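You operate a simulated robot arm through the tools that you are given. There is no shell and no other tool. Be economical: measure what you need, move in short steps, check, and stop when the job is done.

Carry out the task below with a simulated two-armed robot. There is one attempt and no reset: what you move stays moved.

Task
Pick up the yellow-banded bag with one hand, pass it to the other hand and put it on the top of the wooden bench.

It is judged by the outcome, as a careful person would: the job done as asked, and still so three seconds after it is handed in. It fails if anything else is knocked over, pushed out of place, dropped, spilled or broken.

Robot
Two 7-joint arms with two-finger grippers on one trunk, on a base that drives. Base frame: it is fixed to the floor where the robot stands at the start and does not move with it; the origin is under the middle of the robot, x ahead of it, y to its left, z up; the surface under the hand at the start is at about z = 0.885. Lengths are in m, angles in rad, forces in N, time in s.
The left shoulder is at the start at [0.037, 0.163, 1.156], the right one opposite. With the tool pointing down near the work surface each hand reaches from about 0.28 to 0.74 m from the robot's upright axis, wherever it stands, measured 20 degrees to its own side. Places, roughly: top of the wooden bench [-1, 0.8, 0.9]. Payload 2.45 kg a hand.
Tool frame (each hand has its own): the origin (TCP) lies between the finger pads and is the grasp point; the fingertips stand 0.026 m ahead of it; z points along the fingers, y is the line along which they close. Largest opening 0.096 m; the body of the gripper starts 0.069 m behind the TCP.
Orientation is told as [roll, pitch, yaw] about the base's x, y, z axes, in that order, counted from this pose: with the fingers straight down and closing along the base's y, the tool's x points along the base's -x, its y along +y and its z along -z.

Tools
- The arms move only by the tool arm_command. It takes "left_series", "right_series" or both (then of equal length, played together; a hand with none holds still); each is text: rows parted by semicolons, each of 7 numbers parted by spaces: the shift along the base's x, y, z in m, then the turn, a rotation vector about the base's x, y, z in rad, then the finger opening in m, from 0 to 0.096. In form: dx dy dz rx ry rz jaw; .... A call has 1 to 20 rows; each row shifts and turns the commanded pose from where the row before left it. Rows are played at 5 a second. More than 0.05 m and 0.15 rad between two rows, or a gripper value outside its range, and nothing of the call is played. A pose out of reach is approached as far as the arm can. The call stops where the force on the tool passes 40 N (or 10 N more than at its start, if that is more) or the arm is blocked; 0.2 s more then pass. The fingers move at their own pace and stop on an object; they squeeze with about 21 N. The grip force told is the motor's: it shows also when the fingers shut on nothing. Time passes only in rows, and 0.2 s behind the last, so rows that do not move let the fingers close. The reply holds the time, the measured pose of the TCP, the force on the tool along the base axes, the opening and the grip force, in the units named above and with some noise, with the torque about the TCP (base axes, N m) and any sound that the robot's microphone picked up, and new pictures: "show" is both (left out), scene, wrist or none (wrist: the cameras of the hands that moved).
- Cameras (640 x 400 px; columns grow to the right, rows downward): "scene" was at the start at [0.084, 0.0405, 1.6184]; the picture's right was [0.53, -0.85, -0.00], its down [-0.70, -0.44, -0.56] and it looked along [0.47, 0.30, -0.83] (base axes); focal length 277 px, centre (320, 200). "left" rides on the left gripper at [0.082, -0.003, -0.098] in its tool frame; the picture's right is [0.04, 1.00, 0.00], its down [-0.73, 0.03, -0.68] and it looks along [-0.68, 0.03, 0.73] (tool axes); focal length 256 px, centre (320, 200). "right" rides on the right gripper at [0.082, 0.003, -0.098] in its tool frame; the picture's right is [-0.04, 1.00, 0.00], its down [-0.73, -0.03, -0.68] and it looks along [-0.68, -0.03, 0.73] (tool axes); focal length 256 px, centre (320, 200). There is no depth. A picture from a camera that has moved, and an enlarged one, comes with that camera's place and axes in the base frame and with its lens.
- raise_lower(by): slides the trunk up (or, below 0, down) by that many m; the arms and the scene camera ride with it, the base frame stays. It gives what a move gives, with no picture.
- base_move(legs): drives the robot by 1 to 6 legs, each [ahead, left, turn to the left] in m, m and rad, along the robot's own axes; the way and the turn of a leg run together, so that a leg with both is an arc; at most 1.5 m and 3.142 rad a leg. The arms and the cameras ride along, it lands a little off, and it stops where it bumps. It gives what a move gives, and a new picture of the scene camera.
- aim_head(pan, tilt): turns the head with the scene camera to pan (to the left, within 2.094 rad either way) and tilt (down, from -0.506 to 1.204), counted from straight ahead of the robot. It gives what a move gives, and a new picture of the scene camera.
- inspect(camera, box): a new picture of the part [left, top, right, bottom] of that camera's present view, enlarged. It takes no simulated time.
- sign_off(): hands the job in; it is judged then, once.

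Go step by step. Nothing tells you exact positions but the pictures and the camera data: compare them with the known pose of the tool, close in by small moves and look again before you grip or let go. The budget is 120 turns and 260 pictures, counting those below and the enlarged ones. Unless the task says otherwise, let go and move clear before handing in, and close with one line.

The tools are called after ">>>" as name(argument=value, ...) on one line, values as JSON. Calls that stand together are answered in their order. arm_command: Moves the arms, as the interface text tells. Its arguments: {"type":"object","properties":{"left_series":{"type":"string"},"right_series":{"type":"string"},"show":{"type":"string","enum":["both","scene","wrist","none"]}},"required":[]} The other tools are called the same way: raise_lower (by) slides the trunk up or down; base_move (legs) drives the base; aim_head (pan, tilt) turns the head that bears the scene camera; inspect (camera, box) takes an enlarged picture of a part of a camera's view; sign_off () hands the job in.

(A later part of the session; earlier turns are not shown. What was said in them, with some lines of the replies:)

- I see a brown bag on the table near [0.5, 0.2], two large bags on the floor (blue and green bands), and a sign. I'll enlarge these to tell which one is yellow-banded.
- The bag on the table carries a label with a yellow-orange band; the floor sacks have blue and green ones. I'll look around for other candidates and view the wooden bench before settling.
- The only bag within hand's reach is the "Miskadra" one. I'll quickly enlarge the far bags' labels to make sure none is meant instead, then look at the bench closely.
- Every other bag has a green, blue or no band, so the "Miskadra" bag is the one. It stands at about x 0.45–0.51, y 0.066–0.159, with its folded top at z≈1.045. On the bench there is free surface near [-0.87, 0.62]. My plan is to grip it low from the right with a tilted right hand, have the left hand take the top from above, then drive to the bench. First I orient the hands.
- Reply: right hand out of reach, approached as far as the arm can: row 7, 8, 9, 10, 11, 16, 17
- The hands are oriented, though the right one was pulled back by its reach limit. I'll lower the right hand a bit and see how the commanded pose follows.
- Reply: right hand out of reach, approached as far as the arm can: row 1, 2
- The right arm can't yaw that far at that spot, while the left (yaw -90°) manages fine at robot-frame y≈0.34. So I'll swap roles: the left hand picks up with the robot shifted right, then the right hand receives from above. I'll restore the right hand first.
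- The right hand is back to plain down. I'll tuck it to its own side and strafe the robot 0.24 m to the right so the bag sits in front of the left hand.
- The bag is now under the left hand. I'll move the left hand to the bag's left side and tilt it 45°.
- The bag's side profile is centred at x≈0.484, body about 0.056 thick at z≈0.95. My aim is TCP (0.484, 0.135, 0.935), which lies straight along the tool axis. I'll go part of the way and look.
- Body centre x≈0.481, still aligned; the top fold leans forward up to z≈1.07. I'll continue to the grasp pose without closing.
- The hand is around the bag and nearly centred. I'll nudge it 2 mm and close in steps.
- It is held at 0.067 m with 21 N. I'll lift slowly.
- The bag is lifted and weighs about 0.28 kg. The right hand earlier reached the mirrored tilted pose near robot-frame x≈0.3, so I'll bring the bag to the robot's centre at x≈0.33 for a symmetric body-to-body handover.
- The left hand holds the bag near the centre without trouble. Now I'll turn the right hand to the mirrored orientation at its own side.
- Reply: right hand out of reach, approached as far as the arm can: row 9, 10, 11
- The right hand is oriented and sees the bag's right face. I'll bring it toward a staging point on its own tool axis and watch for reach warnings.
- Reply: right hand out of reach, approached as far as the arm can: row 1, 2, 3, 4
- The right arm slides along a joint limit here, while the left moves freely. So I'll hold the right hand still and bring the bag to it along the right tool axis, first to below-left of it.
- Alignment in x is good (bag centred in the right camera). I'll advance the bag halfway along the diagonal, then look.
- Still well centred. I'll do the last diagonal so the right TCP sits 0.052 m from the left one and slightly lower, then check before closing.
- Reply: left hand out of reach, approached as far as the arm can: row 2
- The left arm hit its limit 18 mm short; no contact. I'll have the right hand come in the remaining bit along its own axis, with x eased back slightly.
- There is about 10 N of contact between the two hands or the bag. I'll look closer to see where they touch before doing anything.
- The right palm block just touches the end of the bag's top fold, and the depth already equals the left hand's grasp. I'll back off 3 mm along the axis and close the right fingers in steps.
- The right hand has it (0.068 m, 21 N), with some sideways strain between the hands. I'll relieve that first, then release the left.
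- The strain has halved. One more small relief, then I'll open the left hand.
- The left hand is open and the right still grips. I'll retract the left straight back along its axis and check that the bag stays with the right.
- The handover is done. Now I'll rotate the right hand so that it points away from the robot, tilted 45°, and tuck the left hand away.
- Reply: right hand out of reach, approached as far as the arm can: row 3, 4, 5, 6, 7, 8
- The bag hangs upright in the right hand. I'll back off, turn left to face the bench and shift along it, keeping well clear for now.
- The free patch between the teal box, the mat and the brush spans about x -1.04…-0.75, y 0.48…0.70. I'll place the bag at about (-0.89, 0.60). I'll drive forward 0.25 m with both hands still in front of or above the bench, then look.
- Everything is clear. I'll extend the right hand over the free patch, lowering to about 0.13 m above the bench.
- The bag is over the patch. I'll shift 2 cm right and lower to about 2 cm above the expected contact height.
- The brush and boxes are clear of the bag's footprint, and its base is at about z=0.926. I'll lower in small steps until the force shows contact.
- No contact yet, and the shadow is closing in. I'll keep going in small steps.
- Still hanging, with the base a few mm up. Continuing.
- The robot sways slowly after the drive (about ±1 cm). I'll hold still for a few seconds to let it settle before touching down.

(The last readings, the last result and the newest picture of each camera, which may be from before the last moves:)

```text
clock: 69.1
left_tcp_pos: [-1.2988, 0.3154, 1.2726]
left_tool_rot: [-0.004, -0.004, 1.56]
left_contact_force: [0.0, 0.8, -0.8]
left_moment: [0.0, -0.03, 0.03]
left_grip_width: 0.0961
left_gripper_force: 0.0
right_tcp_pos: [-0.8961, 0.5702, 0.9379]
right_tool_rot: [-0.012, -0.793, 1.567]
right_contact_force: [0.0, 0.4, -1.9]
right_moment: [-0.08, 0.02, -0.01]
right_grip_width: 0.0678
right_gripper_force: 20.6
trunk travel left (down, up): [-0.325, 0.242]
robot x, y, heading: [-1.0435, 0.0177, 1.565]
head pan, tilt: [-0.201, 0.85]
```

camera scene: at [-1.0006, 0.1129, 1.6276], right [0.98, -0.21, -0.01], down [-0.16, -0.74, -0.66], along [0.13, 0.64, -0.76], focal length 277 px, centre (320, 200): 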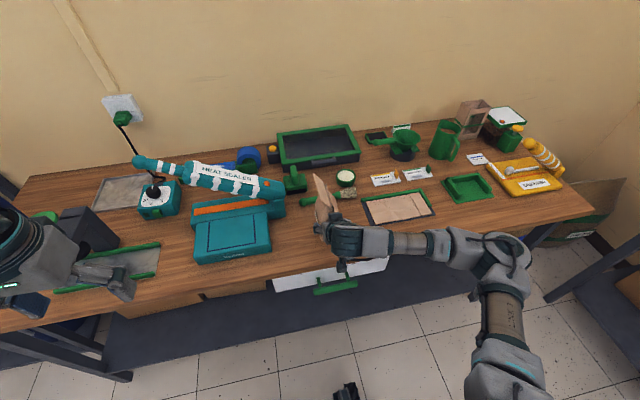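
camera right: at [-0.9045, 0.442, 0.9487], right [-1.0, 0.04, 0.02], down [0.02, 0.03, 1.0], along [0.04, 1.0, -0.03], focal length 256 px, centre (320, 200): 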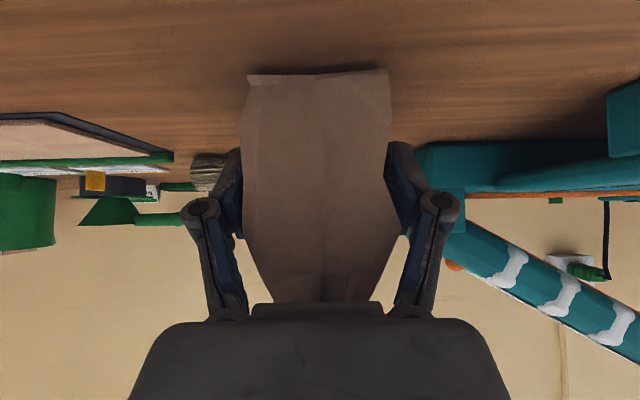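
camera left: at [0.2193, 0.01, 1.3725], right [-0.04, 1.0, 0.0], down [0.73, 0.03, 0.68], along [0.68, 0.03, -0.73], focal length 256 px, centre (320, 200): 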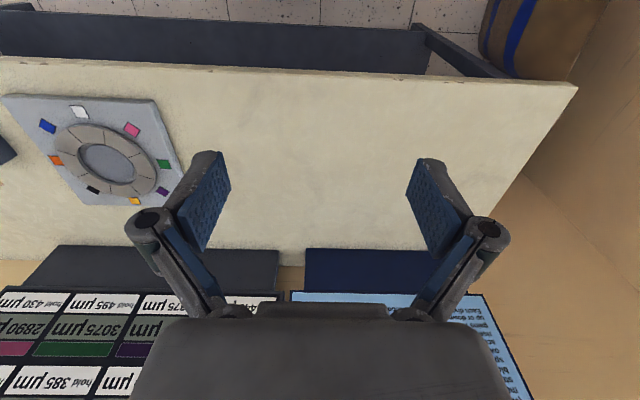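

It has settled, with the hand at x≈-0.896. I'll resume lowering in 3 mm steps.

>>> arm_command(right_series="0 0 -0.003 0 0 0 0.02;0 0 -0.003 0 0 0 0.02;0 0 0 0 0 0 0.02", show="wrist")

>>> arm_command(right_series="0 0 -0.003 0 0 0 0.02;0 0 0 0 0 0 0.02", show="wrist")

```text
clock: 69.9
left_tcp_pos: [-1.2979, 0.3145, 1.2741]
left_tool_rot: [-0.004, -0.008, 1.56]
left_contact_force: [0.5, -0.3, 0.7]
left_moment: [-0.02, 0.01, 0.0]
left_grip_width: 0.0961
left_gripper_force: 0.0
right_tcp_pos: [-0.8932, 0.5692, 0.9335]
right_tool_rot: [-0.011, -0.798, 1.566]
right_contact_force: [0.1, 1.4, 7.7]
right_moment: [0.58, 0.29, 0.02]
right_grip_width: 0.0677
right_gripper_force: 20.9
trunk travel left (down, up): [-0.325, 0.242]
robot x, y, heading: [-1.0414, 0.0164, 1.56]
head pan, tilt: [-0.201, 0.85]
camera right: at [-0.8992, 0.4418, 0.9437], right [-1.0, 0.04, 0.02], down [0.02, 0.03, 1.0], along [0.04, 1.0, -0.03], focal length 256 px, centre (320, 200)
```

right: 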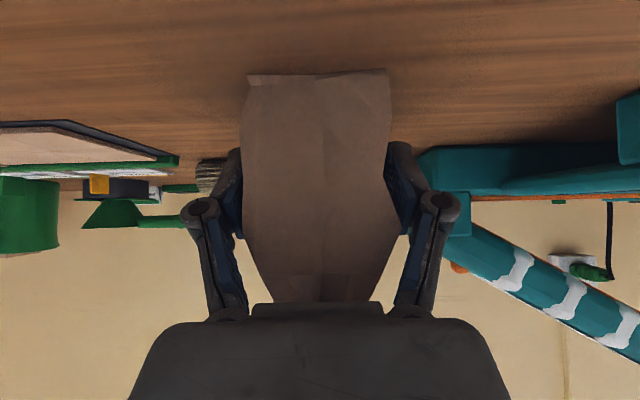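

```text
clock: 70.5
left_tcp_pos: [-1.2975, 0.3144, 1.2732]
left_tool_rot: [-0.001, -0.007, 1.561]
left_contact_force: [0.0, 0.6, 0.5]
left_moment: [-0.01, 0.04, 0.0]
left_grip_width: 0.0961
left_gripper_force: 0.0
right_tcp_pos: [-0.894, 0.5699, 0.9296]
right_tool_rot: [-0.01, -0.797, 1.567]
right_contact_force: [2.6, 2.7, 17.0]
right_moment: [0.34, 0.01, -0.08]
right_grip_width: 0.0682
right_gripper_force: 20.9
trunk travel left (down, up): [-0.325, 0.242]
robot x, y, heading: [-1.0367, 0.0154, 1.564]
head pan, tilt: [-0.201, 0.85]
camera right: at [-0.8991, 0.4416, 0.9409], right [-1.0, 0.04, 0.02], down [0.02, 0.03, 1.0], along [0.04, 1.0, -0.03], focal length 256 px, centre (320, 200)
```

right: 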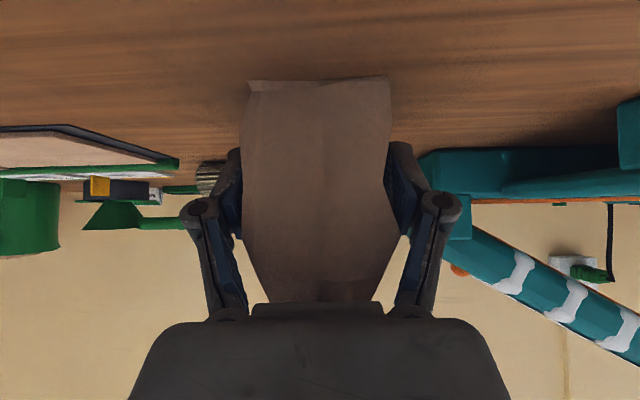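

The bag is firmly on the bench (17 N) and sits flat. I'll ease the pressure slightly, then open the fingers gradually.

>>> arm_command(right_series="0 0 0.003 0 0 0 0.02;0 0 0 0 0 0 0.02;0 0 0 0 0 0 0.066;0 0 0 0 0 0 0.072;0 0 0 0 0 0 0.08;0 0 0 0 0 0 0.096;0 0 0 0 0 0 0.096")

```text
clock: 72.1
left_tcp_pos: [-1.297, 0.3151, 1.2726]
left_tool_rot: [-0.002, -0.007, 1.561]
left_contact_force: [0.3, 0.4, 0.1]
left_moment: [0.0, -0.03, 0.02]
left_grip_width: 0.096
left_gripper_force: 0.1
right_tcp_pos: [-0.8935, 0.569, 0.9313]
right_tool_rot: [-0.012, -0.792, 1.567]
right_contact_force: [0.1, -0.1, 0.4]
right_moment: [0.04, -0.01, 0.0]
right_grip_width: 0.096
right_gripper_force: 0.0
trunk travel left (down, up): [-0.325, 0.242]
robot x, y, heading: [-1.04, 0.0118, 1.561]
head pan, tilt: [-0.201, 0.85]
camera scene: at [-1.0234, 0.1128, 1.628], right [0.98, -0.21, 0.0], down [-0.16, -0.74, -0.66], along [0.14, 0.64, -0.75], focal length 277 px, centre (320, 200)
camera right: at [-0.8992, 0.4414, 0.9427], right [-1.0, 0.04, 0.02], down [0.02, 0.03, 1.0], along [0.04, 1.0, -0.03], focal length 256 px, centre (320, 200)
```

scene: 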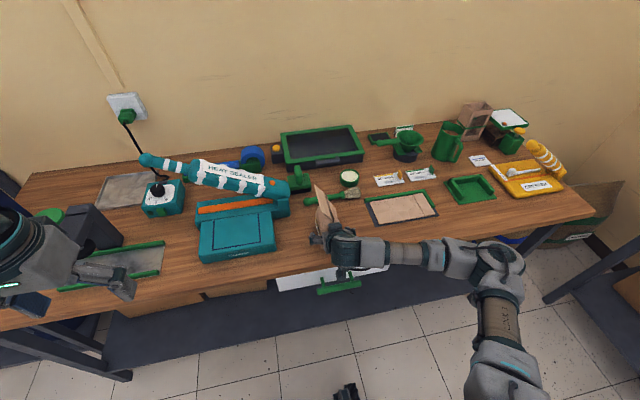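
right: 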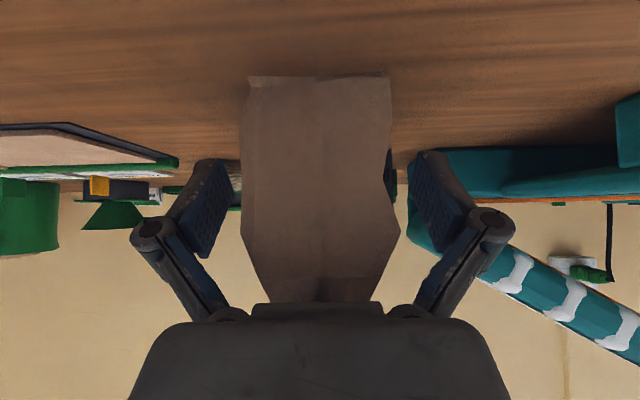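

The bag stands free between the open fingers. I'll withdraw along the tool axis, back and up.

>>> arm_command(right_series="0 -0.01 0.01 0 0 0 0.096;0 -0.02 0.02 0 0 0 0.096;0 -0.03 0.03 0 0 0 0.096;0 -0.035 0.035 0 0 0 0.096;0 -0.035 0.035 0 0 0 0.096;0 -0.035 0.02 0 0 0 0.096")

>>> inspect(camera="scene", box=[220, 120, 420, 280])

```text
clock: 73.5
left_tcp_pos: [-1.2974, 0.3143, 1.2734]
left_tool_rot: [-0.004, -0.004, 1.559]
left_contact_force: [-1.0, 0.5, 0.5]
left_moment: [-0.06, -0.02, 0.0]
left_grip_width: 0.0959
left_gripper_force: 0.0
right_tcp_pos: [-0.9058, 0.4241, 1.0897]
right_tool_rot: [-0.014, -0.79, 1.568]
right_contact_force: [-0.7, 0.5, -1.4]
right_moment: [0.02, 0.01, 0.0]
right_grip_width: 0.0958
right_gripper_force: 0.1
right hand out of reach, approached as far as the arm can: row 6
trunk travel left (down, up): [-0.325, 0.242]
robot x, y, heading: [-1.0409, 0.0169, 1.56]
head pan, tilt: [-0.201, 0.85]
camera scene: at [-1.0244, 0.1122, 1.628], right [0.98, -0.21, 0.0], down [-0.15, -0.74, -0.66], along [0.14, 0.64, -0.75], focal length 277 px, centre (320, 200)
camera right: at [-0.91, 0.2961, 1.1006], right [-1.0, 0.04, 0.02], down [0.02, 0.03, 1.0], along [0.04, 1.0, -0.03], focal length 256 px, centre (320, 200)
```

scene: 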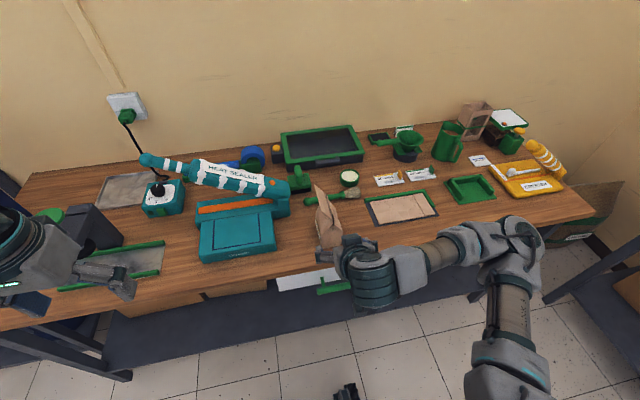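
right: 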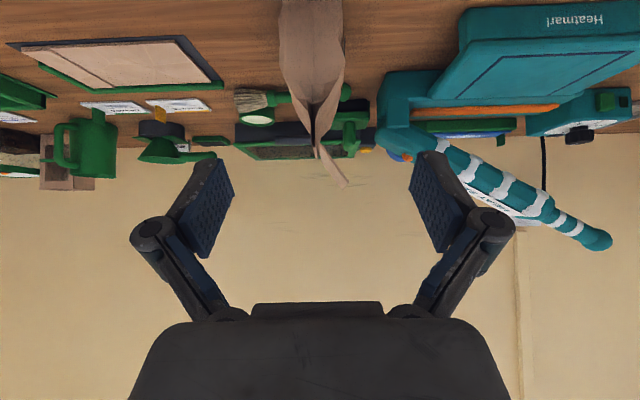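

```text
2.50 times, centred on (320, 200) of scene
camera zoom: at [-1.0244, 0.1122, 1.628], right [0.98, -0.21, 0.0], down [-0.15, -0.74, -0.66], along [0.14, 0.64, -0.75], focal length 693 px, centre (320, 200)
```

zoom: 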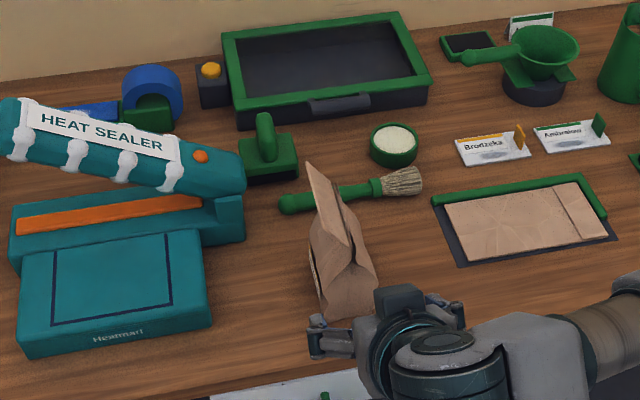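

The bag stands upright on the bench, clear of everything. I'll back the robot away a bit, confirm, then hand in.

>>> base_move(legs=[[-0.2, 0, 0]])

```text
clock: 75.1
left_tcp_pos: [-1.2968, 0.1166, 1.2723]
left_tool_rot: [-0.001, -0.006, 1.561]
left_contact_force: [-0.2, -1.4, 0.1]
left_moment: [-0.01, 0.02, 0.02]
left_grip_width: 0.096
left_gripper_force: 0.0
right_tcp_pos: [-0.9062, 0.2262, 1.0886]
right_tool_rot: [-0.01, -0.789, 1.565]
right_contact_force: [0.1, 0.0, -1.6]
right_moment: [0.01, -0.01, 0.01]
right_grip_width: 0.096
right_gripper_force: 0.1
trunk travel left (down, up): [-0.325, 0.242]
robot x, y, heading: [-1.0419, -0.185, 1.564]
head pan, tilt: [-0.201, 0.85]
camera scene: at [-1.0244, -0.0851, 1.6277], right [0.98, -0.21, 0.0], down [-0.16, -0.74, -0.66], along [0.14, 0.64, -0.75], focal length 277 px, centre (320, 200)
```

scene: 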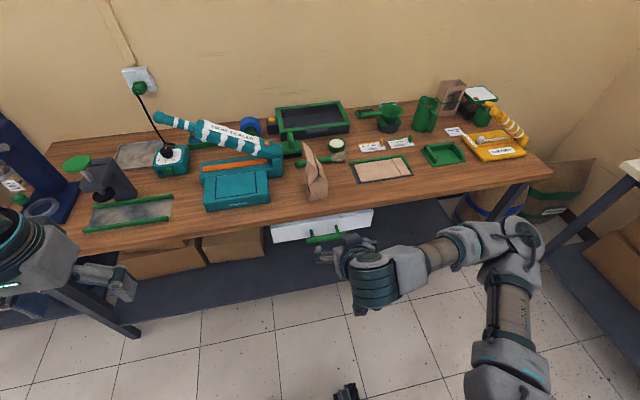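

The bag stands upright on the bench top, nothing else has moved and both hands are clear, so I'm handing in.

>>> sign_off()

```text
The job is handed in.
```

The yellow-banded bag was picked up with the left hand, passed to the right and set upright on the wooden bench; nothing else was moved.
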